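You operate a simulated robot arm through the tools that you are given. There is no shell and no other tool. Be economical: measure what you need, move in short steps, check, and stop when the job is done.

You are at the controls of a simulated robot arm. One attempt, no reset.

JOB
Fetch the small blue can and stand it on the small blue sheet.

It is judged by the outcome, as a careful person would: the job done as asked, and still so three seconds after it is handed in. It fails if anything else is knocked over, pushed out of place, dropped, spilled or broken. Flat cloth is picked up by pressing the open fingertips on it (5 to 10 N) and closing them slowly along it; thin cloth reads only 2 to 8 mm in the jaws.

ROBOT AND FRAMES
A 7-joint arm with a two-finger parallel gripper, fixed in place. Base frame: the origin is at the foot of the arm, x ahead of it, y to its left, z up; the work surface is at about z = 80. Readings come in cm, rad, newtons and seconds.
With the tool pointing down near the work surface it reaches from about 30 to 70 cm from the base axis. Its first joint turns from -1.152 to 1.152 rad. Payload 1.57 kg.
Tool frame: the origin (TCP) lies between the finger pads and is the grasp point; the fingertips stand 3 cm ahead of it; z points along the fingers, y is the line along which they close. Largest opening 11 cm; finger width 2.4, thickness 1.2; the body of the gripper, 4.8 by 11.2 cm, starts 7.8 cm behind the TCP.
Orientation is told as [roll, pitch, yaw] about the base's x, y, z axes, in that order, counted from this pose: with the fingers straight down and closing along the base's y, the tool's x points along the base's -x, its y along +y and its z along -z.

CONTROLS
- The arm moves only by the tool jog_arm. Its argument "deltas" is one flat list of numbers, 4 for each row, row after row: the shift along the base's x, y, z in cm, then the turn about the base's z in rad. In form: [tx, ty, tz, yaw, tx, ty, tz, yaw, ...]. A call has 1 to 12 rows; each row is the pose to reach, as a shift and turn from the pose commanded when the call began. "fingers" is the gripper command, from -1 (fully open) to 1 (shut), values between in proportion, set as the call begins (left out, the last holds). Rows are played at 5 a second. More than 5 cm and 0.15 rad between two rows, or a gripper value outside its range, and nothing of the call is played. Where a pose cannot be reached the arm comes as near as it can. A force on the tool above 40 N (or 10 N above the force at the start of the call, whichever is more), or a blocked arm, ends the call early, and 0.2 s more pass. Each finger travels about 10.8 cm/s and halts on what it meets, pressing with about 37 N; the grip force reading is that of the motor and also rises with nothing between the fingers. The clock runs only during rows and for 0.2 s after the last one: add rows that repeat a pose to give the fingers time. It gives the time, the measured TCP pose, the force on the tool (base axes), the opening and the grip force at its end, in the units of the frame above (readings bear some noise).
- Cameras (640 x 400 px; columns grow to the right, rows downward): "scene" is fixed at [14.73, -37.69, 140.5]; the picture's right is [0.91, -0.42, 0.00], its down [-0.23, -0.50, -0.83] and it looks along [0.35, 0.76, -0.55] (base axes); focal length 342 px, centre (320, 200). "wrist" rides on the gripper at [-3.6, 0, -8] in the tool frame; the picture's right is [0.00, -1.00, 0.00], its down [0.97, 0.00, -0.24] and it looks along [0.24, 0.00, 0.97] (tool axes); focal length 218 px, centre (320, 200). There is no depth. A picture from a camera that has moved, and an enlarged one, comes with that camera's place and axes in the base frame and with its lens.
- get_image(camera): a new picture of that camera. No time passes.
- zoom(camera, box): a new picture of the part [left, top, right, bottom] of that camera's present view, enlarged. No time passes.
- job_done(): hands the job in; it is judged then, once.

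Work in short steps. Places have to be worked out from the pictures, the camera data and where the tool is seen: move nearer, look again, correct. Check each grasp and each placing, and mend what went wrong. You have 90 turns and 46 pictures in all, those below and enlarged ones among them. Open the gripper and draw the arm clear of the work before you hand the job in, unless the task says otherwise; then end with one line.

The tools are called after ">>>" by a JSON object that holds its "method" and its "body". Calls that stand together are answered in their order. jog_arm: Moves the arm, as the interface text tells. Its arguments: {"type":"object","properties":{"deltas":{"type":"array","items":{"type":"number"}},"fingers":{"type":"number"}},"required":["deltas"]} The other tools are called the same way: get_image (camera) takes a picture; zoom (camera, box) takes an enlarged picture of a part of a camera's view; job_done () hands the job in.

At the start:

```text
time_s: 0.0
ee_pos: [35.61, 3.86, 107.11]
ee_rot: [-0.001, -0.001, 0.0]
force: [0.0, -0.3, -0.4]
finger_gap: 10.98
grip_force: 0.1
```

scene: 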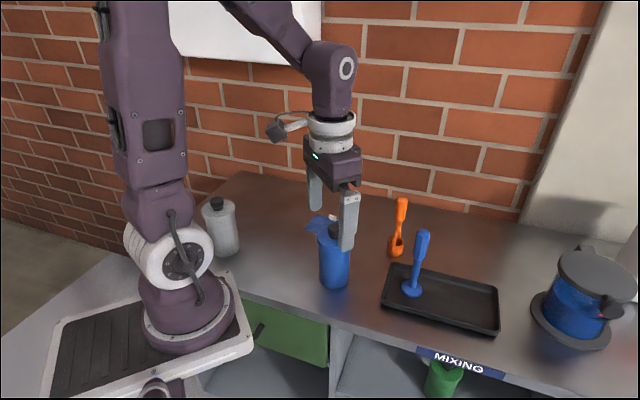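
wrist: 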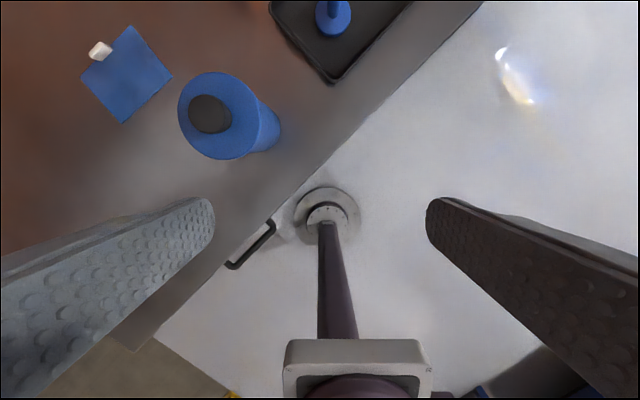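

The blue can looks to be near (42, 14) and the sheet near (49, 32), with a white thing at its corner. I'll look closer before moving.

>>> {"method": "zoom", "body": {"camera": "scene", "box": [180, 170, 500, 370]}}

>>> {"method": "zoom", "body": {"camera": "wrist", "box": [40, 0, 360, 200]}}

```text
2.00 times, centred on (340, 270) of scene
camera zoom: at [14.73, -37.69, 140.5], right [0.91, -0.42, 0.0], down [-0.23, -0.5, -0.83], along [0.35, 0.76, -0.55], focal length 683 px, centre (280, 60)
```

zoom: 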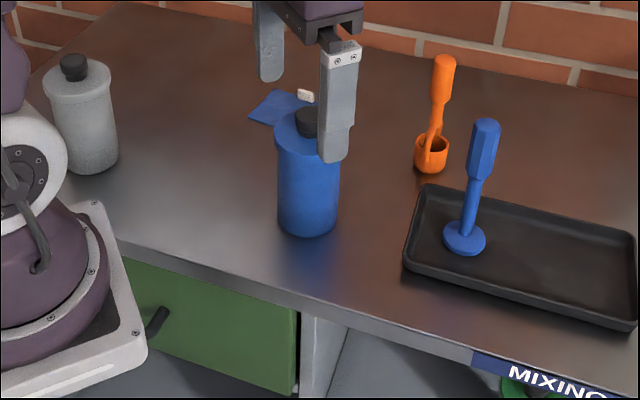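

```text
2.00 times, centred on (200, 100) of wrist
camera zoom: at [39.03, 3.94, 115.09], right [0.0, -1.0, 0.0], down [-0.97, 0.0, 0.24], along [-0.24, 0.0, -0.97], focal length 436 px, centre (560, 400)
```

zoom: 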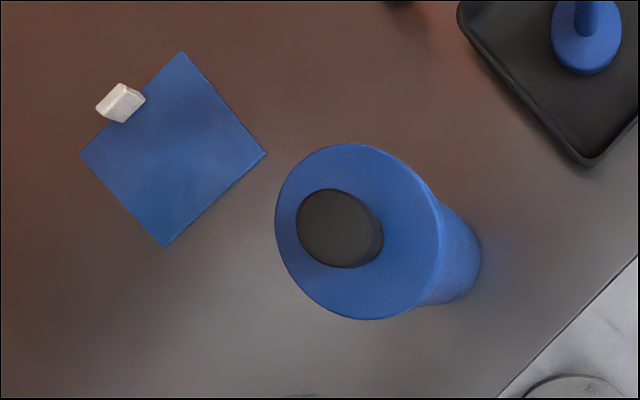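

The can (with a dark cap) is the only free blue can visible so far, about 12 cm to the shoulder and about 15.5 to the cap top. I'll move above it at a safe height and look down.

>>> {"method": "jog_arm", "body": {"deltas": [1.5, 3, 2, 0, 3, 6, 4, 0, 4.5, 8, 5, 0, 6.4, 10, 5, 0, 6.4, 10, 5, 0], "fingers": -1}}

>>> {"method": "get_image", "body": {"camera": "wrist"}}

>>> {"method": "get_image", "body": {"camera": "scene"}}

```text
time_s: 1.2
ee_pos: [41.75, 13.86, 111.99]
ee_rot: [-0.001, 0.0, 0.001]
force: [-0.4, -0.3, 0.3]
finger_gap: 10.98
grip_force: 0.1
```

```text
41 pictures are left
camera wrist: at [45.27, 14.01, 119.95], right [0.0, -1.0, 0.0], down [-0.97, 0.0, 0.24], along [-0.24, 0.0, -0.97], focal length 218 px, centre (320, 200)
```

wrist: 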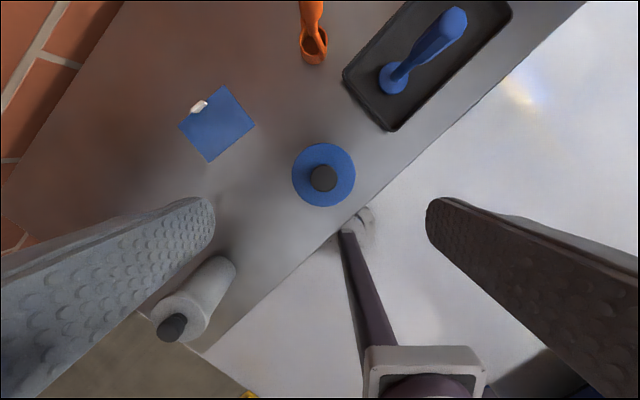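

```text
40 pictures are left
```

scene: 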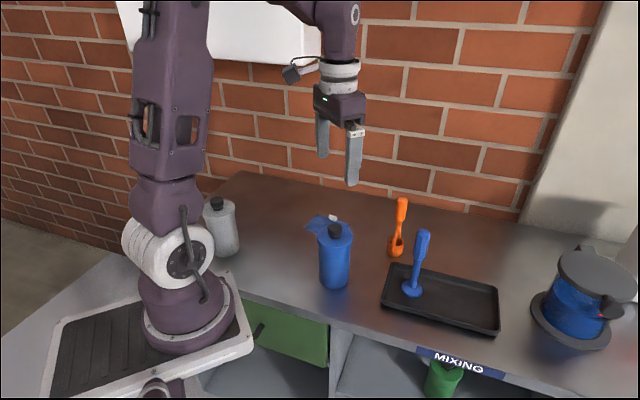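

Only one blue can is free. Its axis is at about (41.8, 13.6) and it is about 8 cm wide; the sheet centre is at (49.1, 31.8). I'll descend to just above the cap and check.

>>> {"method": "jog_arm", "body": {"deltas": [0, -0.2, -4, 0, 0, -0.2, -8, 0, 0, -0.2, -11, 0, 0, -0.2, -13, 0, 0, -0.2, -13, 0]}}

>>> {"method": "get_image", "body": {"camera": "wrist"}}

>>> {"method": "zoom", "body": {"camera": "scene", "box": [240, 120, 432, 300]}}

```text
time_s: 2.4
ee_pos: [41.68, 13.55, 99.09]
ee_rot: [-0.001, 0.0, -0.002]
force: [0.0, 0.5, -0.7]
finger_gap: 10.99
grip_force: 0.1
```

```text
39 pictures are left
camera wrist: at [45.23, 13.69, 107.13], right [0.0, -1.0, 0.0], down [-0.97, 0.0, 0.24], along [-0.24, 0.0, -0.97], focal length 218 px, centre (320, 200)
```

wrist: 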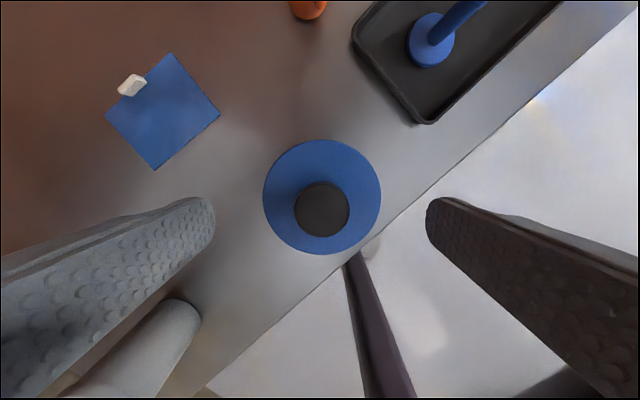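

```text
2.22 times, centred on (336, 210) of scene
camera zoom: at [14.73, -37.69, 140.5], right [0.91, -0.42, 0.0], down [-0.23, -0.5, -0.83], along [0.35, 0.76, -0.55], focal length 759 px, centre (284, 178)
```

zoom: 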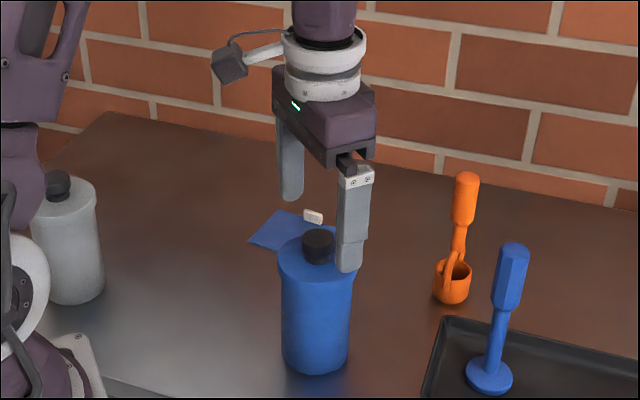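

The can is centred between the fingers (axis at about (41.75, 13.55), shoulder near z = 93, cap top near 96). I'll descend to TCP 90.5, which leaves room over the cap.

>>> {"method": "jog_arm", "body": {"deltas": [0, 0, -3, 0, 0, 0, -5, 0, 0, 0, -7, 0, 0, 0, -8.6, 0, 0, 0, -8.6, 0]}}

>>> {"method": "zoom", "body": {"camera": "scene", "box": [240, 120, 432, 300]}}

```text
time_s: 3.6
ee_pos: [41.89, 13.56, 90.73]
ee_rot: [0.0, 0.002, -0.001]
force: [-0.1, 0.3, -0.8]
finger_gap: 11.02
grip_force: 0.1
```

```text
2.22 times, centred on (336, 210) of scene
camera zoom: at [14.73, -37.69, 140.5], right [0.91, -0.42, 0.0], down [-0.23, -0.5, -0.83], along [0.35, 0.76, -0.55], focal length 759 px, centre (284, 178)
```

zoom: 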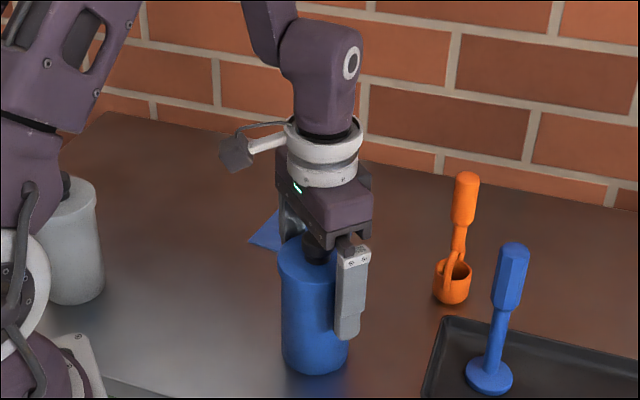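

The fingers straddle the body without touching it, and no contact force shows. Closing now.

>>> {"method": "jog_arm", "body": {"deltas": [0, 0, 0, 0, 0, 0, 0, 0, 0, 0, 0, 0, 0, 0, 0, 0], "fingers": 1}}

```text
time_s: 4.6
ee_pos: [42.02, 13.56, 90.67]
ee_rot: [0.001, 0.0, 0.002]
force: [-0.2, -1.1, 0.5]
finger_gap: 8.44
grip_force: 36.9
```

Gripped at 8.4 cm. A small lift to test it.

>>> {"method": "jog_arm", "body": {"deltas": [0, 0, 1, 0, 0, 0, 2.5, 0, 0, 0, 4, 0, 0, 0, 4, 0]}}

>>> {"method": "zoom", "body": {"camera": "scene", "box": [240, 120, 432, 300]}}

```text
time_s: 5.6
ee_pos: [41.95, 13.74, 94.48]
ee_rot: [-0.001, 0.0, -0.001]
force: [-0.5, 0.2, -0.2]
finger_gap: 8.44
grip_force: 37.1
```

```text
2.22 times, centred on (336, 210) of scene
camera zoom: at [14.73, -37.69, 140.5], right [0.91, -0.42, 0.0], down [-0.23, -0.5, -0.83], along [0.35, 0.76, -0.55], focal length 759 px, centre (284, 178)
```

zoom: 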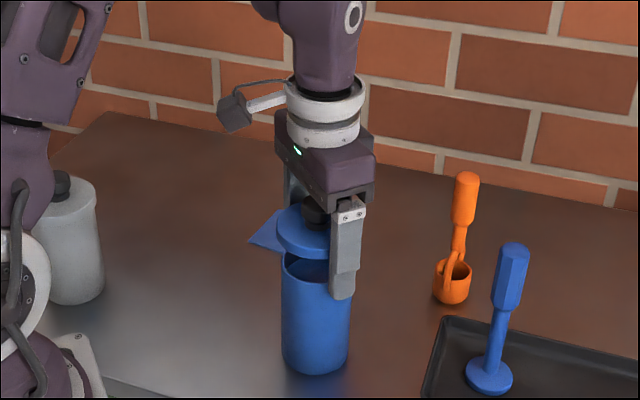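

The lid came off; the can stayed put. The lid is wider than the body, so the body can't be gripped with it on. I'll study the lid before reseating it.

>>> {"method": "zoom", "body": {"camera": "scene", "box": [300, 190, 380, 300]}}

>>> {"method": "get_image", "body": {"camera": "wrist"}}

```text
3.64 times, centred on (340, 245) of scene
camera zoom: at [14.73, -37.69, 140.5], right [0.91, -0.42, 0.0], down [-0.23, -0.5, -0.83], along [0.35, 0.76, -0.55], focal length 1242 px, centre (247, 36)
```

zoom: 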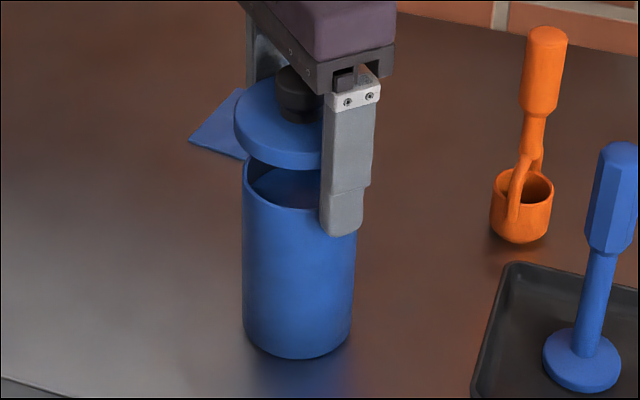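

```text
34 pictures are left
camera wrist: at [45.49, 13.77, 102.59], right [0.0, -1.0, 0.0], down [-0.97, 0.0, 0.24], along [-0.24, 0.0, -0.97], focal length 218 px, centre (320, 200)
```

wrist: 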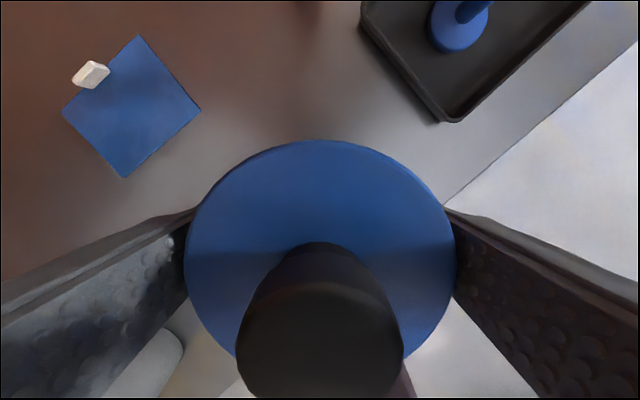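

The lid is about 1.5 cm thick, gripped too high up the fingers to lay down. I'll reseat it exactly where it came from, open, and regrip with the fingertips just below its rim so it can be laid on the table.

>>> {"method": "jog_arm", "body": {"deltas": [0, 0, -1.5, 0, 0, 0, -2.7, 0, 0, 0, -3.5, 0, 0, 0, -4, 0, 0, 0, -4, 0]}}

>>> {"method": "zoom", "body": {"camera": "scene", "box": [300, 190, 380, 300]}}

```text
time_s: 6.6
ee_pos: [41.98, 13.55, 90.46]
ee_rot: [-0.001, -0.005, -0.003]
force: [-2.4, -2.2, 7.8]
finger_gap: 8.43
grip_force: 37.2
stopped in row 5: the force on the tool passed its limit (the readings are from after the stop); the commanded pose is now the measured one
```

```text
3.64 times, centred on (340, 245) of scene
camera zoom: at [14.71, -37.7, 140.49], right [0.91, -0.42, 0.0], down [-0.23, -0.5, -0.83], along [0.35, 0.76, -0.55], focal length 1242 px, centre (247, 36)
```

zoom: 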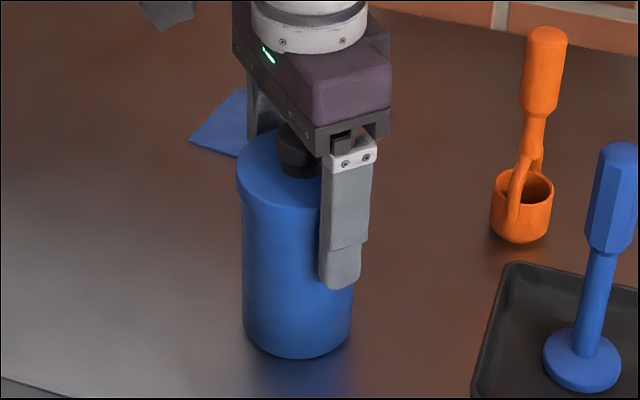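

The lid is seated again. Opening, then rising 3.5 cm so the fingertips meet only the lid's rim.

>>> {"method": "jog_arm", "body": {"deltas": [0, 0, 0, 0, 0, 0, 0, 0, 0, 0, 1.5, 0, 0, 0, 3.5, 0, 0, 0, 3.5, 0], "fingers": -1}}

>>> {"method": "zoom", "body": {"camera": "scene", "box": [300, 190, 380, 300]}}

```text
time_s: 7.8
ee_pos: [42.12, 13.67, 94.0]
ee_rot: [0.0, -0.007, -0.002]
force: [-0.5, -0.1, 0.1]
finger_gap: 11.01
grip_force: 0.0
```

```text
3.64 times, centred on (340, 245) of scene
camera zoom: at [14.73, -37.69, 140.5], right [0.91, -0.42, 0.0], down [-0.23, -0.5, -0.83], along [0.35, 0.76, -0.55], focal length 1242 px, centre (247, 36)
```

zoom: 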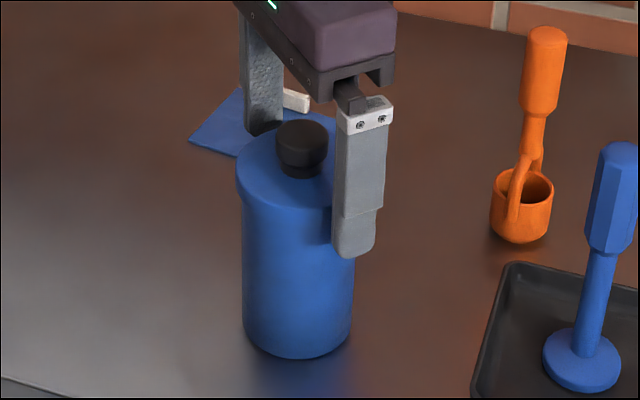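

Checking exactly where the fingertips sit against the lid's lower edge.

>>> {"method": "zoom", "body": {"camera": "scene", "box": [320, 215, 360, 255]}}

```text
10.00 times, centred on (340, 235) of scene
camera zoom: at [14.73, -37.69, 140.5], right [0.91, -0.42, 0.0], down [-0.23, -0.5, -0.83], along [0.35, 0.76, -0.55], focal length 3416 px, centre (120, -150)
```

zoom: 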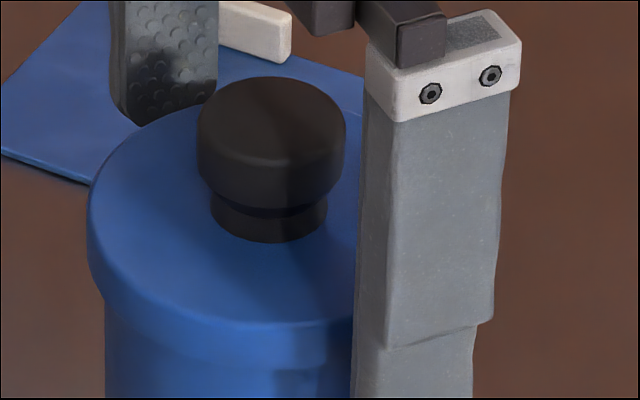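

The lid spans z 91.6–92.9, and its knob's wide part spans about 94.1–95.7. Gripping the knob is cleaner, so I'll rise 2.6 (tips at 93.6) and close on it.

>>> {"method": "jog_arm", "body": {"deltas": [0, 0, 1.3, 0, 0, 0, 2.6, 0, 0, 0, 2.6, 0]}}

>>> {"method": "jog_arm", "body": {"deltas": [0, 0, 0, 0, 0, 0, 0, 0, 0, 0, 0, 0, 0, 0, 0, 0], "fingers": 1}}

>>> {"method": "zoom", "body": {"camera": "scene", "box": [310, 195, 370, 255]}}

```text
time_s: 8.6
ee_pos: [42.09, 13.64, 96.56]
ee_rot: [0.002, -0.006, -0.003]
force: [-0.5, -0.6, -0.3]
finger_gap: 11.0
grip_force: 0.0
```

```text
time_s: 9.6
ee_pos: [42.17, 13.58, 96.54]
ee_rot: [0.0, -0.005, -0.001]
force: [-0.1, -3.2, 2.0]
finger_gap: 2.8
grip_force: 37.2
```

```text
6.67 times, centred on (340, 225) of scene
camera zoom: at [14.73, -37.69, 140.49], right [0.91, -0.42, 0.0], down [-0.23, -0.5, -0.83], along [0.35, 0.76, -0.55], focal length 2277 px, centre (187, 33)
```

zoom: 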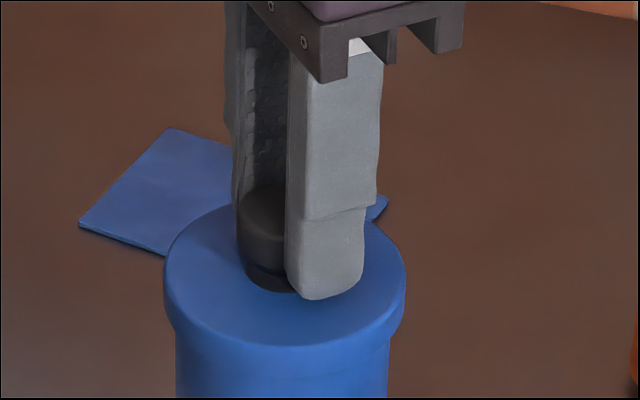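

Gap is 2.8 cm, slightly less than I expected for the knob, and it looks off to one side of the pads. Checking with the wrist camera.

>>> {"method": "get_image", "body": {"camera": "wrist"}}

```text
29 pictures are left
camera wrist: at [45.58, 13.68, 104.59], right [0.0, -1.0, 0.0], down [-0.97, 0.0, 0.24], along [-0.24, 0.0, -0.97], focal length 218 px, centre (320, 200)
```

wrist: 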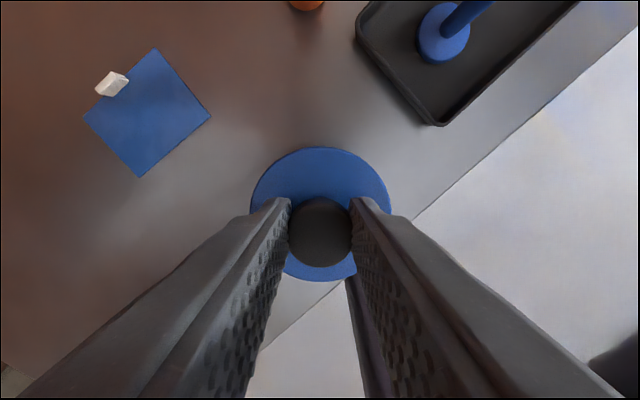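

The knob is 2.8 cm wide and well centred in the pads. Lifting the lid 5 cm.

>>> {"method": "jog_arm", "body": {"deltas": [0, 0, 1, 0, 0, 0, 3, 0, 0, 0, 5, 0, 0, 0, 5, 0]}}

>>> {"method": "get_image", "body": {"camera": "scene"}}

```text
time_s: 10.6
ee_pos: [42.05, 13.56, 101.71]
ee_rot: [0.0, -0.005, -0.003]
force: [0.3, -0.2, -0.4]
finger_gap: 2.8
grip_force: 37.2
```

```text
28 pictures are left
```

scene: 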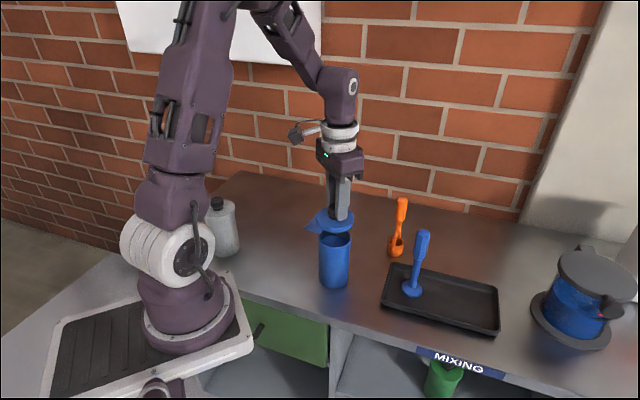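

Lid is held level. Moving to a bare patch at (36, 24) and down toward the table.

>>> {"method": "jog_arm", "body": {"deltas": [-1.5, 2.6, 0, 0, -3, 5.2, 0, 0, -4.5, 7.8, 0, 0, -6, 10.45, 0, 0, -6, 10.45, -3, 0, -6, 10.45, -6, 0, -6, 10.45, -9, 0, -6, 10.45, -12, 0, -6, 10.45, -13, 0, -6, 10.45, -13, 0]}}

>>> {"method": "zoom", "body": {"camera": "scene", "box": [200, 160, 380, 300]}}

>>> {"method": "get_image", "body": {"camera": "wrist"}}

```text
time_s: 12.8
ee_pos: [35.83, 23.86, 88.58]
ee_rot: [-0.001, -0.005, -0.003]
force: [-0.3, 0.6, -0.5]
finger_gap: 2.8
grip_force: 36.8
```

```text
2.86 times, centred on (290, 230) of scene
camera zoom: at [14.73, -37.68, 140.5], right [0.91, -0.42, 0.0], down [-0.23, -0.5, -0.83], along [0.35, 0.76, -0.55], focal length 976 px, centre (406, 114)
```

zoom: 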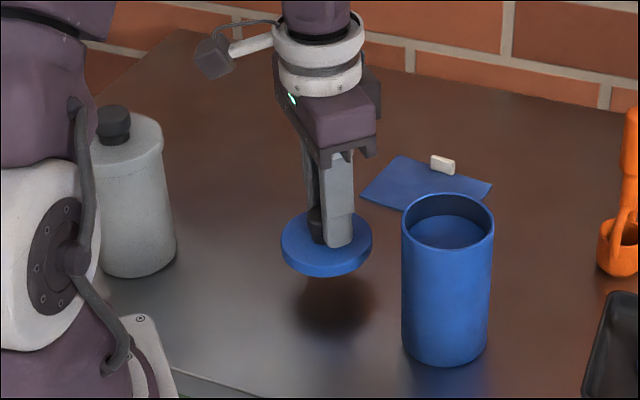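

```text
26 pictures are left
camera wrist: at [39.25, 24.15, 96.64], right [0.0, -1.0, 0.0], down [-0.97, 0.0, 0.24], along [-0.24, 0.0, -0.97], focal length 218 px, centre (320, 200)
```

wrist: 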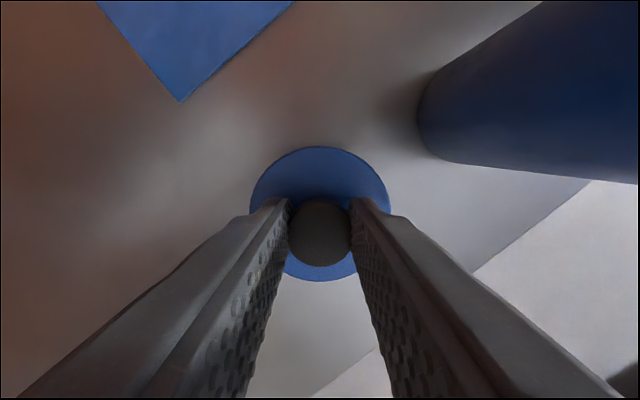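

The spot is clear; the can holds something nearly to the brim, so it must stay level. Lowering the lid to the table in slow small steps.

>>> {"method": "jog_arm", "body": {"deltas": [0, 0, -1.5, 0, 0, 0, -2.6, 0, 0, 0, -2.9, 0, 0, 0, -3.1, 0, 0, 0, -3.3, 0, 0, 0, -3.5, 0, 0, 0, -3.6, 0, 0, 0, -3.7, 0]}}

>>> {"method": "zoom", "body": {"camera": "scene", "box": [200, 160, 380, 300]}}

```text
time_s: 14.6
ee_pos: [35.98, 23.95, 84.86]
ee_rot: [-0.001, -0.006, -0.003]
force: [-0.1, 0.3, -0.2]
finger_gap: 2.79
grip_force: 37.0
```

```text
2.86 times, centred on (290, 230) of scene
camera zoom: at [14.73, -37.69, 140.5], right [0.91, -0.42, 0.0], down [-0.23, -0.5, -0.83], along [0.35, 0.76, -0.55], focal length 976 px, centre (406, 114)
```

zoom: 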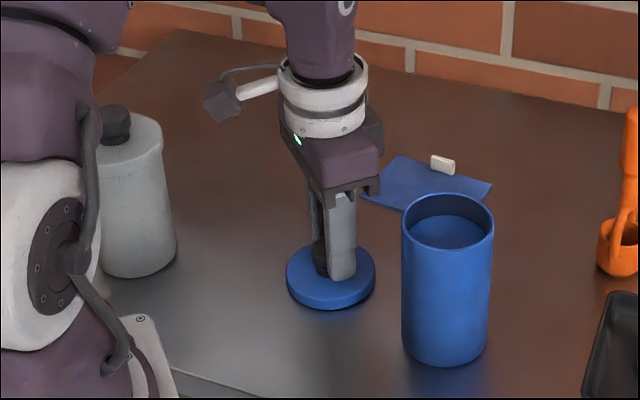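

Nearly down, no contact force yet. Continuing in 1 mm steps until it touches.

>>> {"method": "jog_arm", "body": {"deltas": [0, 0, -0.1, 0, 0, 0, -0.2, 0, 0, 0, -0.3, 0, 0, 0, -0.4, 0, 0, 0, -0.4, 0]}}

```text
time_s: 15.5
ee_pos: [35.85, 23.99, 84.61]
ee_rot: [0.003, -0.005, -0.003]
force: [-3.5, -0.2, 10.1]
finger_gap: 2.76
grip_force: 36.9
stopped in row 4: the force on the tool passed its limit (the readings are from after the stop); the commanded pose is now the measured one
```

Contact at about 10 N: the lid is on the table. Opening and rising straight up.

>>> {"method": "jog_arm", "body": {"deltas": [0, 0, 0, 0, 0, 0, 0, 0, 0, 0, 0, 0, 0, 0, 2, 0, 0, 0, 6, 0, 0, 0, 10, 0, 0, 0, 14, 0, 0, 0, 17, 0, 0, 0, 17, 0], "fingers": -1}}

>>> {"method": "zoom", "body": {"camera": "scene", "box": [200, 160, 380, 300]}}

>>> {"method": "get_image", "body": {"camera": "wrist"}}

```text
time_s: 17.5
ee_pos: [36.17, 24.05, 101.78]
ee_rot: [0.002, -0.005, -0.001]
force: [0.7, -0.1, 0.1]
finger_gap: 11.0
grip_force: 0.0
```

```text
2.86 times, centred on (290, 230) of scene
camera zoom: at [14.73, -37.69, 140.5], right [0.91, -0.42, 0.0], down [-0.23, -0.5, -0.83], along [0.35, 0.76, -0.55], focal length 976 px, centre (406, 114)
```

zoom: 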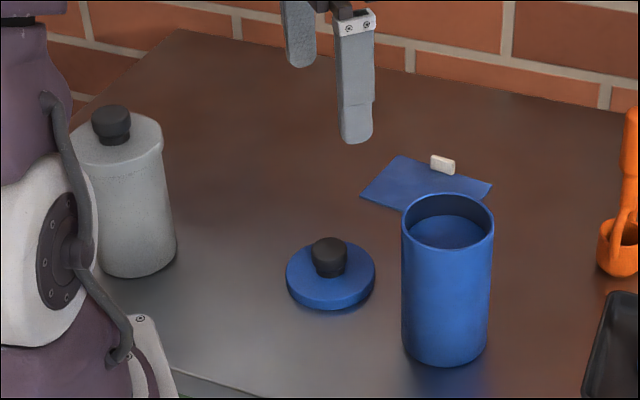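

```text
23 pictures are left
camera wrist: at [39.65, 24.21, 109.86], right [0.0, -1.0, 0.0], down [-0.97, 0.0, 0.23], along [-0.23, 0.0, -0.97], focal length 218 px, centre (320, 200)
```

wrist: 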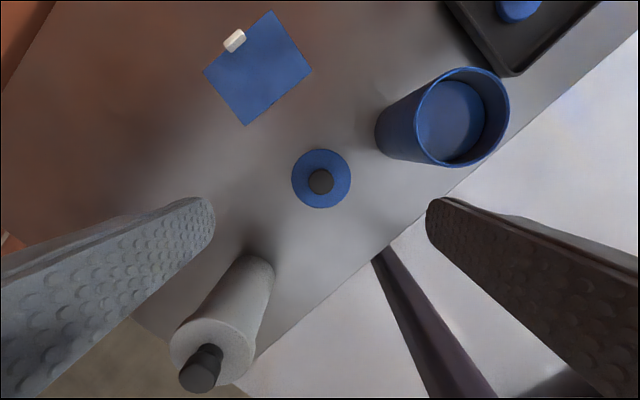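

Lid rests flat and clear. Sheet centre confirmed at (49.1, 31.9). Going back over the open can, staying high, and checking alignment.

>>> {"method": "jog_arm", "body": {"deltas": [1.5, -2.6, 0, 0, 3, -5.2, 0, 0, 4.5, -7.8, 0, 0, 6, -10.4, 0, 0, 6, -10.4, -2, 0, 6, -10.4, -2, 0]}}

>>> {"method": "get_image", "body": {"camera": "wrist"}}

```text
time_s: 18.9
ee_pos: [42.24, 13.66, 99.8]
ee_rot: [0.005, -0.005, -0.002]
force: [-0.2, -0.6, 0.1]
finger_gap: 10.97
grip_force: 0.1
```

```text
22 pictures are left
camera wrist: at [45.77, 13.72, 107.9], right [0.0, -1.0, 0.0], down [-0.97, 0.0, 0.23], along [-0.23, 0.0, -0.97], focal length 218 px, centre (320, 200)
```

wrist: 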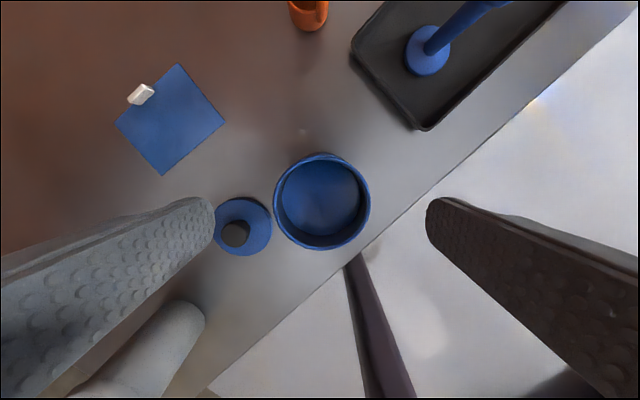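

Open can is at about (41.8, 13.6); TCP is about 0.3 off in x. Correcting by −0.25 and descending so the tips reach mid-body, gripper body staying above the rim.

>>> {"method": "jog_arm", "body": {"deltas": [-0.25, -0.05, -3, 0, -0.25, -0.05, -6, 0, -0.25, -0.05, -9, 0, -0.25, -0.05, -11, 0, -0.25, -0.05, -12.6, 0, -0.25, -0.05, -12.6, 0]}}

>>> {"method": "jog_arm", "body": {"deltas": [0, 0, 0, 0, 0, 0, 0, 0, 0, 0, 0, 0, 0, 0, 0, 0], "fingers": 1}}

>>> {"method": "zoom", "body": {"camera": "scene", "box": [240, 150, 400, 310]}}

```text
time_s: 20.3
ee_pos: [41.92, 13.64, 87.14]
ee_rot: [0.002, -0.005, -0.001]
force: [-0.3, 0.4, 0.2]
finger_gap: 11.01
grip_force: 0.0
```

```text
time_s: 21.3
ee_pos: [41.84, 13.5, 87.07]
ee_rot: [0.004, -0.004, -0.003]
force: [-0.6, -1.0, -0.4]
finger_gap: 7.08
grip_force: 36.5
```

```text
2.50 times, centred on (320, 230) of scene
camera zoom: at [14.73, -37.69, 140.49], right [0.91, -0.42, 0.0], down [-0.23, -0.5, -0.83], along [0.35, 0.76, -0.55], focal length 854 px, centre (320, 125)
```

zoom: 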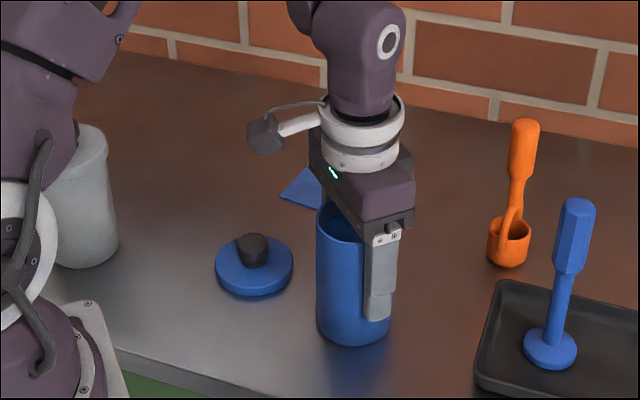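

Body gripped at 7.1 cm. Lifting gently to test the grip.

>>> {"method": "jog_arm", "body": {"deltas": [0, 0, 0.5, 0, 0, 0, 1.2, 0, 0, 0, 2.2, 0, 0, 0, 3.4, 0, 0, 0, 4.6, 0, 0, 0, 5.6, 0, 0, 0, 6.2, 0, 0, 0, 6.4, 0]}}

>>> {"method": "zoom", "body": {"camera": "scene", "box": [240, 150, 400, 310]}}

```text
time_s: 23.1
ee_pos: [41.84, 13.6, 93.58]
ee_rot: [0.003, -0.006, -0.002]
force: [0.8, -0.4, -4.6]
finger_gap: 7.08
grip_force: 37.0
```

```text
2.50 times, centred on (320, 230) of scene
camera zoom: at [14.74, -37.68, 140.5], right [0.91, -0.42, 0.0], down [-0.23, -0.5, -0.83], along [0.35, 0.76, -0.55], focal length 854 px, centre (320, 125)
```

zoom: 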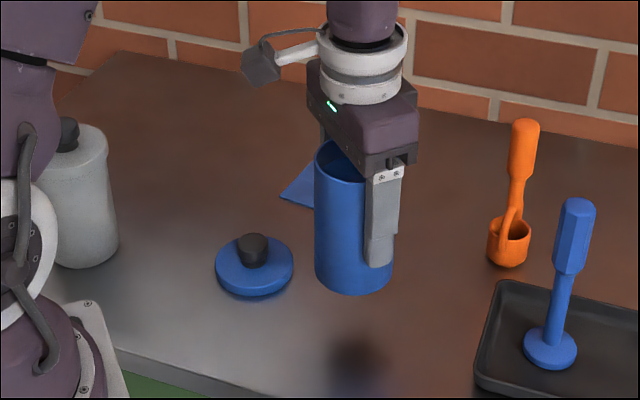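

The can is held (about 4.6 N) and level. The small white block seems to sit on the sheet's edge, so I need a finer look: raising and moving partway to view the sheet.

>>> {"method": "jog_arm", "body": {"deltas": [0, 0, 2, 0, 0, 0.5, 4, 0, 0.3, 2, 6, 0, 0.8, 4, 7, 0, 1.3, 6, 7, 0, 1.6, 8, 7, 0, 1.8, 9.5, 7, 0, 1.8, 10, 7, 0, 1.8, 10, 7, 0]}}

>>> {"method": "get_image", "body": {"camera": "wrist"}}

```text
time_s: 25.1
ee_pos: [43.52, 23.68, 100.43]
ee_rot: [0.005, -0.006, -0.002]
force: [-0.8, 0.1, -4.7]
finger_gap: 7.09
grip_force: 37.4
```

```text
19 pictures are left
camera wrist: at [46.95, 23.65, 108.55], right [0.0, -1.0, 0.0], down [-0.97, 0.0, 0.23], along [-0.23, 0.0, -0.97], focal length 218 px, centre (320, 200)
```

wrist: 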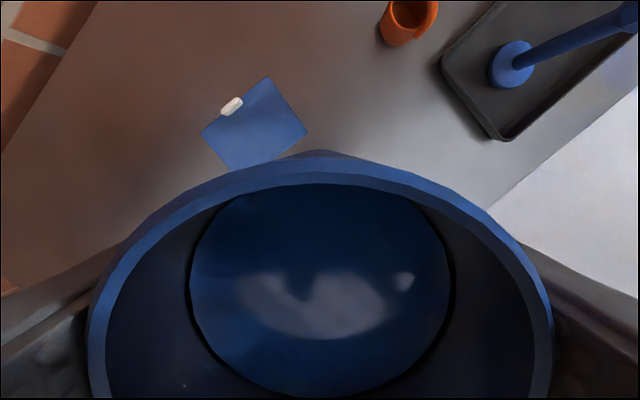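

>>> {"method": "zoom", "body": {"camera": "wrist", "box": [190, 60, 320, 175]}}

>>> {"method": "zoom", "body": {"camera": "scene", "box": [290, 190, 370, 250]}}

```text
3.48 times, centred on (255, 118) of wrist
camera zoom: at [46.95, 23.65, 108.55], right [0.0, -1.0, 0.0], down [-0.97, 0.0, 0.23], along [-0.23, 0.0, -0.97], focal length 759 px, centre (546, 487)
```

zoom: 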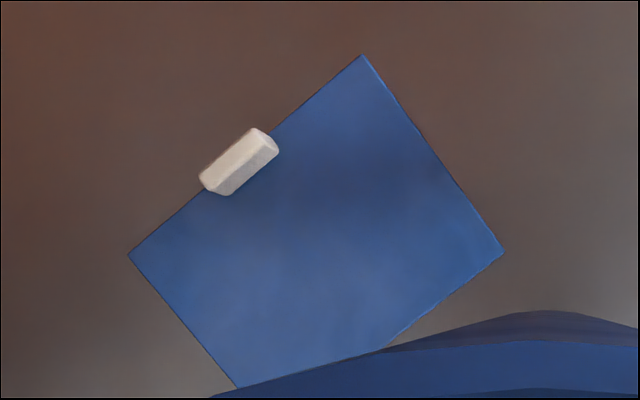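

```text
6.67 times, centred on (330, 220) of scene
camera zoom: at [14.74, -37.68, 140.5], right [0.91, -0.42, 0.0], down [-0.23, -0.5, -0.83], along [0.35, 0.76, -0.55], focal length 2277 px, centre (253, 67)
```

zoom: 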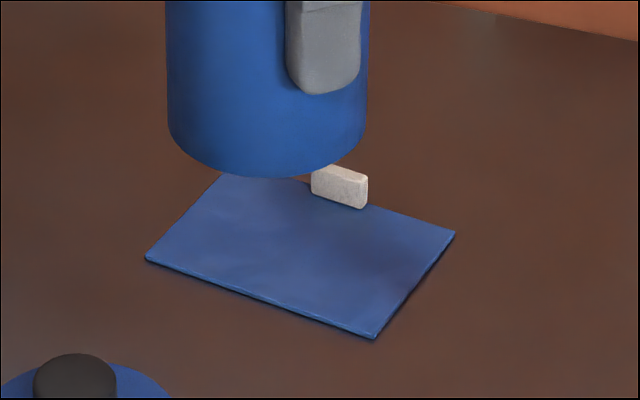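

Working it out: sheet centre is (48.8, 31.9), about 8 × 10.9 cm, long side running from (55.3, 29.9) to (48.8, 38.7). The block stands on the middle of that edge, with its inner face about 3.26 cm from the centre, so the 7.1 cm can must sit about 0.6 cm toward the near side. Moving there, still high.

>>> {"method": "jog_arm", "body": {"deltas": [1.1, 1.7, 0, 0, 2.2, 3.4, 0, 0, 3.3, 5.1, 0, 0, 4.3, 6.7, 0, 0, 5.11, 7.92, 0, 0, 5.11, 7.92, -2, 0, 5.11, 7.92, -5, 0, 5.11, 7.92, -8, 0, 5.11, 7.92, -10, 0, 5.11, 7.92, -10, 0]}}

>>> {"method": "zoom", "body": {"camera": "scene", "box": [290, 190, 370, 250]}}

>>> {"method": "get_image", "body": {"camera": "wrist"}}

```text
time_s: 27.3
ee_pos: [48.54, 31.29, 90.66]
ee_rot: [0.003, -0.004, -0.001]
force: [-0.5, -0.6, -3.9]
finger_gap: 7.08
grip_force: 36.8
```

```text
6.67 times, centred on (330, 220) of scene
camera zoom: at [14.74, -37.68, 140.5], right [0.91, -0.42, 0.0], down [-0.23, -0.5, -0.83], along [0.35, 0.76, -0.55], focal length 2277 px, centre (253, 67)
```

zoom: 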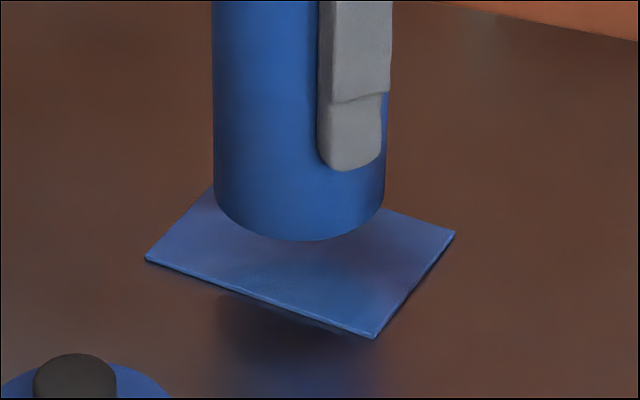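

```text
15 pictures are left
camera wrist: at [52.05, 31.39, 98.67], right [0.0, -1.0, 0.0], down [-0.97, 0.0, 0.23], along [-0.23, 0.0, -0.97], focal length 218 px, centre (320, 200)
```

wrist: 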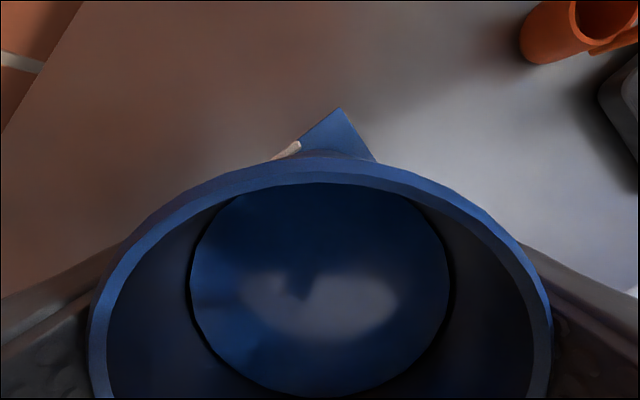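

The corner check says the can sits about 0.58 cm to the near side of centre, as planned, clear of the block. Lowering slowly to just above the sheet.

>>> {"method": "jog_arm", "body": {"deltas": [0, 0, -0.8, 0, 0, 0, -1.6, 0, 0, 0, -2.2, 0, 0, 0, -2.6, 0, 0, 0, -2.7, 0, 0, 0, -2.7, 0]}}

>>> {"method": "zoom", "body": {"camera": "scene", "box": [290, 190, 370, 250]}}

>>> {"method": "zoom", "body": {"camera": "wrist", "box": [220, 80, 420, 190]}}

```text
time_s: 28.7
ee_pos: [48.63, 31.5, 87.73]
ee_rot: [0.003, -0.005, -0.002]
force: [-0.6, 0.1, -4.0]
finger_gap: 7.09
grip_force: 37.2
```

```text
6.67 times, centred on (330, 220) of scene
camera zoom: at [14.74, -37.68, 140.5], right [0.91, -0.42, 0.0], down [-0.23, -0.5, -0.83], along [0.35, 0.76, -0.55], focal length 2277 px, centre (253, 67)
```

zoom: 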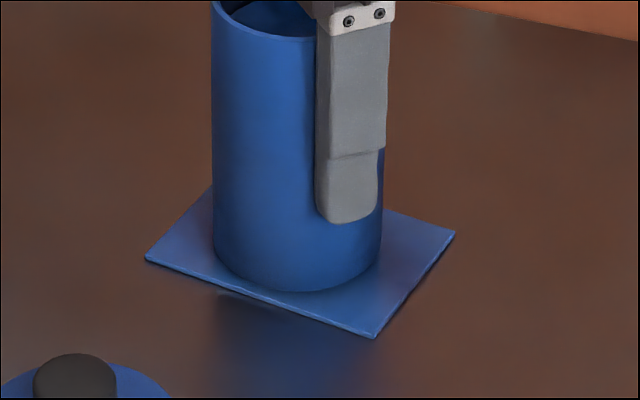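

```text
3.20 times, centred on (320, 135) of wrist
camera zoom: at [52.1, 31.64, 95.85], right [0.0, -1.0, 0.0], down [-0.97, 0.0, 0.23], along [-0.23, 0.0, -0.97], focal length 698 px, centre (320, 408)
```

zoom: 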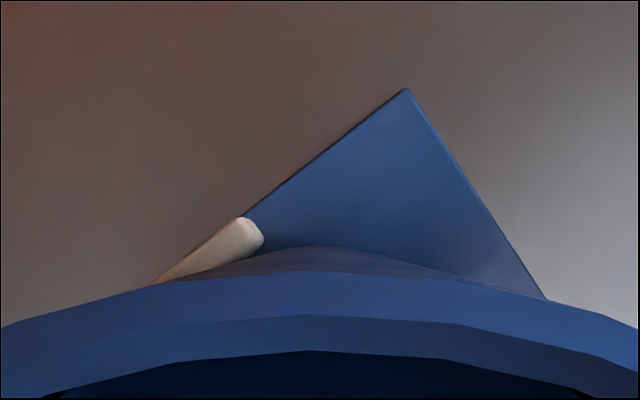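

The block gap looks slim (about 0.2 cm) while the near side still shows some sheet, so I nudge 0.2 cm away from the block and lower in 1 mm steps to contact.

>>> {"method": "jog_arm", "body": {"deltas": [-0.16, -0.12, 0, 0, -0.16, -0.12, -0.15, 0, -0.16, -0.12, -0.25, 0, -0.16, -0.12, -0.35, 0, -0.16, -0.12, -0.45, 0, -0.16, -0.12, -0.55, 0, -0.16, -0.12, -0.65, 0, -0.16, -0.12, -0.7, 0]}}

>>> {"method": "zoom", "body": {"camera": "scene", "box": [290, 190, 370, 250]}}

```text
time_s: 30.5
ee_pos: [48.43, 31.42, 87.22]
ee_rot: [0.005, -0.009, -0.001]
force: [-0.4, -1.8, 32.2]
finger_gap: 7.05
grip_force: 37.1
```

```text
6.67 times, centred on (330, 220) of scene
camera zoom: at [14.68, -37.72, 140.49], right [0.91, -0.42, 0.0], down [-0.23, -0.5, -0.83], along [0.35, 0.76, -0.55], focal length 2277 px, centre (253, 67)
```

zoom: 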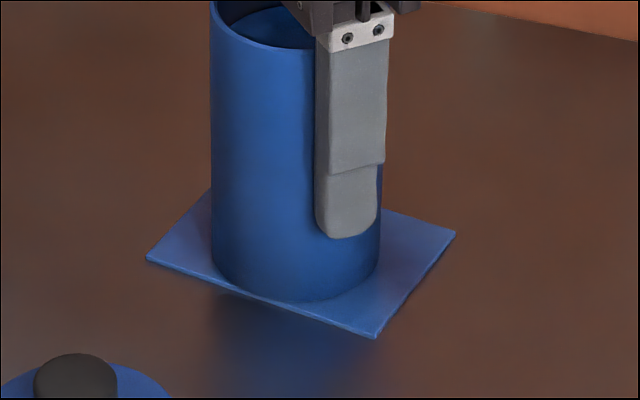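

It's down and pressing 32 N. Easing up 3 mm, then opening.

>>> {"method": "jog_arm", "body": {"deltas": [0, 0, 0.15, 0, 0, 0, 0.3, 0, 0, 0, 0.3, 0]}}

```text
time_s: 31.3
ee_pos: [48.34, 31.36, 87.34]
ee_rot: [0.003, -0.001, -0.001]
force: [0.3, -0.4, -4.3]
finger_gap: 7.05
grip_force: 36.9
```

It's just lifted free; going back down 1.5 mm before opening.

>>> {"method": "jog_arm", "body": {"deltas": [0, 0, -0.08, 0, 0, 0, -0.15, 0, 0, 0, -0.15, 0]}}

```text
time_s: 32.1
ee_pos: [48.43, 31.48, 87.26]
ee_rot: [0.003, -0.004, -0.003]
force: [0.5, -0.6, -4.3]
finger_gap: 7.08
grip_force: 37.4
```

>>> {"method": "jog_arm", "body": {"deltas": [0, 0, -0.05, 0, 0, 0, -0.1, 0, 0, 0, -0.1, 0]}}

```text
time_s: 32.9
ee_pos: [48.51, 31.45, 87.25]
ee_rot: [0.003, -0.004, -0.001]
force: [-1.7, 0.0, 3.0]
finger_gap: 7.06
grip_force: 36.9
```

Light contact now (about 3 N up). Opening, then rising straight up.

>>> {"method": "jog_arm", "body": {"deltas": [0, 0, 0, 0, 0, 0, 0, 0, 0, 0, 0, 0, 0, 0, 2, 0, 0, 0, 5, 0, 0, 0, 9, 0, 0, 0, 13, 0, 0, 0, 14.5, 0, 0, 0, 14.5, 0], "fingers": -1}}

>>> {"method": "get_image", "body": {"camera": "wrist"}}

>>> {"method": "zoom", "body": {"camera": "scene", "box": [270, 170, 390, 260]}}

```text
time_s: 34.9
ee_pos: [48.71, 31.57, 101.84]
ee_rot: [0.003, -0.005, -0.001]
force: [0.0, 0.0, -0.8]
finger_gap: 11.01
grip_force: 0.1
```

```text
11 pictures are left
camera wrist: at [52.16, 31.68, 109.97], right [0.0, -1.0, 0.0], down [-0.97, 0.0, 0.23], along [-0.23, 0.0, -0.97], focal length 218 px, centre (320, 200)
```

wrist: 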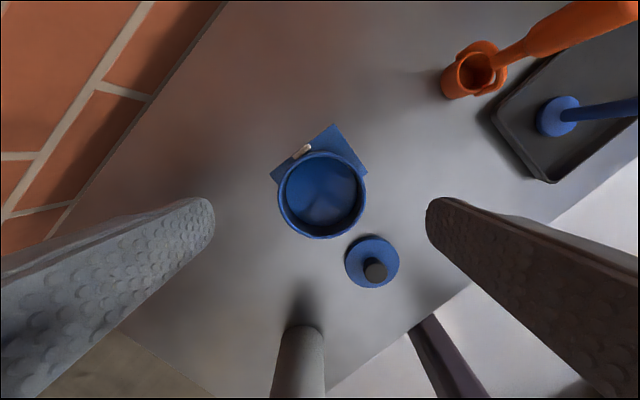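

```text
4.44 times, centred on (330, 215) of scene
camera zoom: at [14.73, -37.69, 140.5], right [0.91, -0.42, 0.0], down [-0.23, -0.5, -0.83], along [0.35, 0.76, -0.55], focal length 1518 px, centre (276, 133)
```

zoom: 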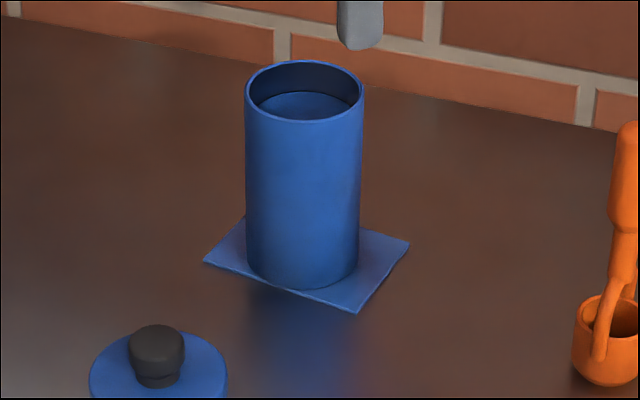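

The can stands on the sheet with the block untouched. Now returning for the lid at (36, 24).

>>> {"method": "jog_arm", "body": {"deltas": [-3.1, -1.8, 0, 0, -6.2, -3.6, 0, 0, -9.3, -5.4, 0, 0, -12.4, -7.35, 0, 0, -12.4, -7.35, -4, 0, -12.4, -7.35, -8, 0, -12.4, -7.35, -8, 0]}}

>>> {"method": "get_image", "body": {"camera": "wrist"}}

```text
time_s: 36.5
ee_pos: [36.09, 24.06, 93.5]
ee_rot: [0.003, -0.004, -0.002]
force: [-0.2, -1.0, 0.4]
finger_gap: 11.0
grip_force: 0.1
```

```text
9 pictures are left
camera wrist: at [39.52, 24.15, 101.54], right [0.0, -1.0, 0.0], down [-0.97, 0.0, 0.23], along [-0.23, 0.0, -0.97], focal length 218 px, centre (320, 200)
```

wrist: 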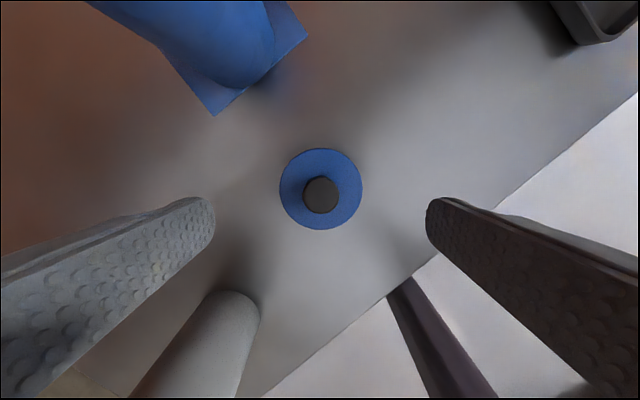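

The lid is centred under the gripper as laid. Descending to the same grip height on the knob and closing.

>>> {"method": "jog_arm", "body": {"deltas": [0, 0, -3, 0, 0, 0, -6, 0, 0, 0, -7.8, 0, 0, 0, -8.6, 0, 0, 0, -8.6, 0]}}

>>> {"method": "jog_arm", "body": {"deltas": [0, 0, 0, 0, 0, 0, 0, 0, 0, 0, 0, 0, 0, 0, 0, 0, 0, 0, 0, 0], "fingers": 1}}

```text
time_s: 37.7
ee_pos: [35.81, 23.93, 84.86]
ee_rot: [0.004, -0.004, -0.001]
force: [0.0, -0.7, -0.1]
finger_gap: 10.99
grip_force: 0.1
```

```text
time_s: 38.9
ee_pos: [35.91, 24.0, 84.93]
ee_rot: [0.005, -0.006, -0.001]
force: [-1.2, 0.9, 4.5]
finger_gap: 2.77
grip_force: 36.7
```

Knob gripped (2.77). Lifting high and carrying over the can.

>>> {"method": "jog_arm", "body": {"deltas": [0, 0, 2, 0, 0, 0, 6, 0, 0, 0, 10, 0, 0, 0, 14, 0, 0, 0, 17.5, 0, 3.1, 1.8, 17.5, 0, 6.2, 3.6, 17.5, 0, 9.3, 5.4, 17.5, 0, 12.35, 7.35, 17.5, 0, 12.35, 7.35, 15.5, 0, 12.35, 7.35, 14, 0, 12.35, 7.35, 14, 0]}}

>>> {"method": "zoom", "body": {"camera": "scene", "box": [290, 170, 370, 250]}}

```text
time_s: 41.5
ee_pos: [48.43, 31.15, 98.94]
ee_rot: [0.003, -0.005, -0.002]
force: [0.6, -0.9, -0.3]
finger_gap: 2.78
grip_force: 36.7
```

```text
5.00 times, centred on (330, 210) of scene
camera zoom: at [14.73, -37.68, 140.5], right [0.91, -0.42, 0.0], down [-0.23, -0.5, -0.83], along [0.35, 0.76, -0.55], focal length 1708 px, centre (270, 150)
```

zoom: 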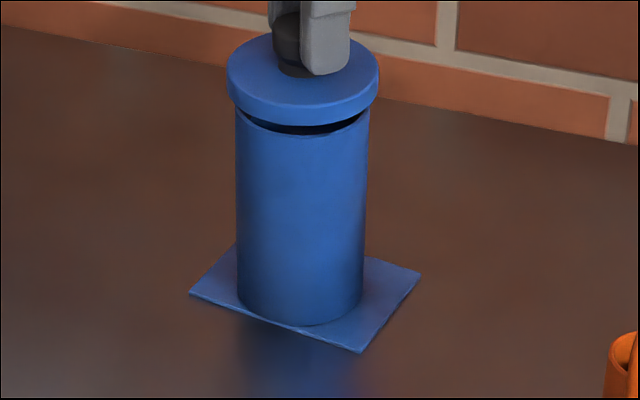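

The lid lines up with the rim to within about a millimetre. Lowering in small steps until it seats.

>>> {"method": "jog_arm", "body": {"deltas": [0, 0, -0.6, 0, 0, 0, -1.0, 0, 0, 0, -1.3, 0, 0, 0, -1.5, 0, 0, 0, -1.65, 0, 0, 0, -1.8, 0, 0, 0, -1.9, 0, 0, 0, -2.0, 0, 0, 0, -2.1, 0]}}

>>> {"method": "zoom", "body": {"camera": "scene", "box": [310, 180, 350, 220]}}

```text
time_s: 43.5
ee_pos: [48.65, 31.22, 97.16]
ee_rot: [0.007, -0.012, -0.002]
force: [-0.1, 0.0, 12.6]
finger_gap: 2.82
grip_force: 36.8
stopped in row 9: the force on the tool passed its limit (the readings are from after the stop); the commanded pose is now the measured one
```

```text
10.00 times, centred on (330, 200) of scene
camera zoom: at [14.71, -37.7, 140.49], right [0.91, -0.42, 0.0], down [-0.23, -0.5, -0.83], along [0.35, 0.76, -0.55], focal length 3416 px, centre (220, 200)
```

zoom: 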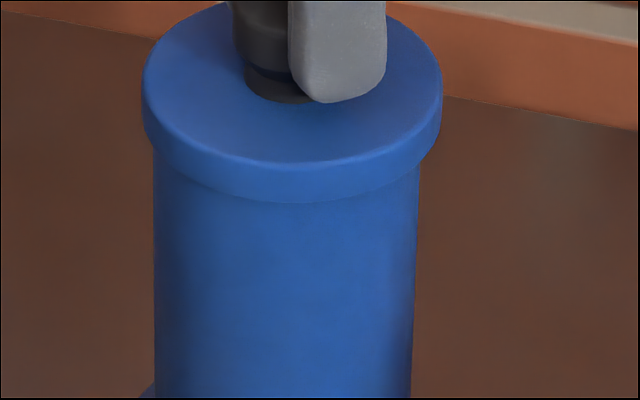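

Seated at the expected height, with no gap. Releasing and rising straight up, then drawing back.

>>> {"method": "jog_arm", "body": {"deltas": [0, 0, 0, 0, 0, 0, 0, 0, 0, 0, 0, 0, 0, 0, 0, 0, 0, 0, 2, 0, 0, 0, 5, 0, 0, 0, 9, 0, 0, 0, 12, 0, -3, -3, 13, 0, -6, -6, 13, 0, -9, -9, 13, 0, -9, -9, 13, 0], "fingers": -1}}

>>> {"method": "get_image", "body": {"camera": "scene"}}

>>> {"method": "zoom", "body": {"camera": "scene", "box": [290, 170, 370, 250]}}

>>> {"method": "get_image", "body": {"camera": "wrist"}}

```text
time_s: 46.1
ee_pos: [40.03, 22.17, 110.07]
ee_rot: [0.002, -0.009, -0.002]
force: [0.0, 0.5, -0.4]
finger_gap: 11.02
grip_force: 0.0
```

```text
6 pictures are left
```

scene: 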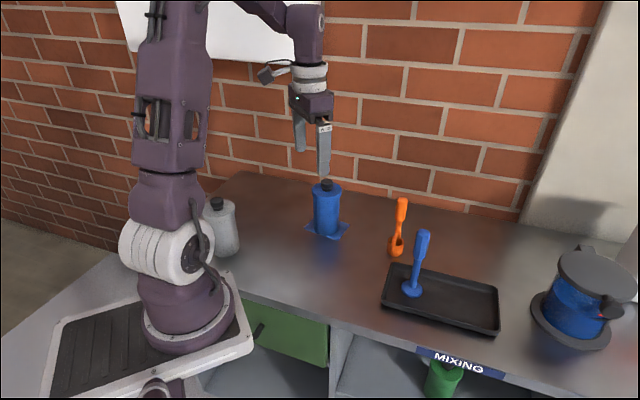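

```text
5.00 times, centred on (330, 210) of scene
camera zoom: at [14.73, -37.69, 140.5], right [0.91, -0.42, 0.0], down [-0.23, -0.5, -0.83], along [0.35, 0.76, -0.55], focal length 1708 px, centre (270, 150)
```

zoom: 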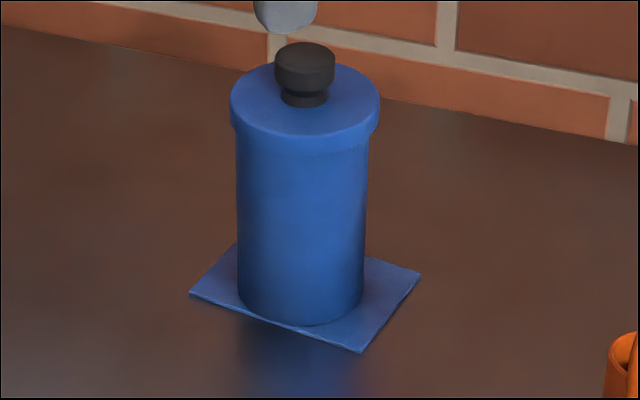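

```text
4 pictures are left
camera wrist: at [43.46, 22.23, 118.18], right [0.0, -1.0, 0.0], down [-0.97, 0.0, 0.23], along [-0.23, 0.0, -0.97], focal length 218 px, centre (320, 200)
```

wrist: 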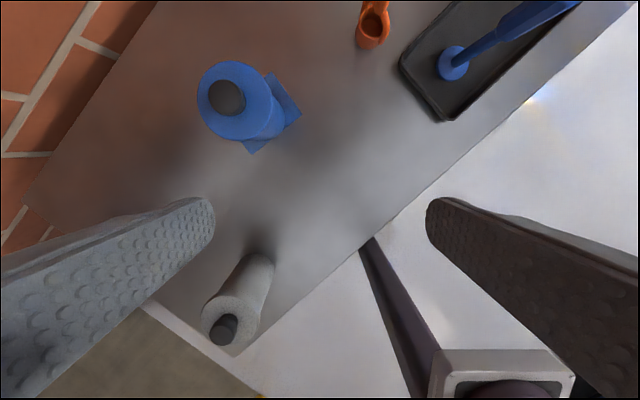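

The can stands upright on the sheet with its lid back on. The other objects are where they were, and the arm is clear. Handing in.

>>> {"method": "job_done", "body": {}}

```text
The job is handed in.
```

The small blue can is standing on the small blue sheet with its lid back on; I had to take the lid off to grip the can, and I saw nothing else move.
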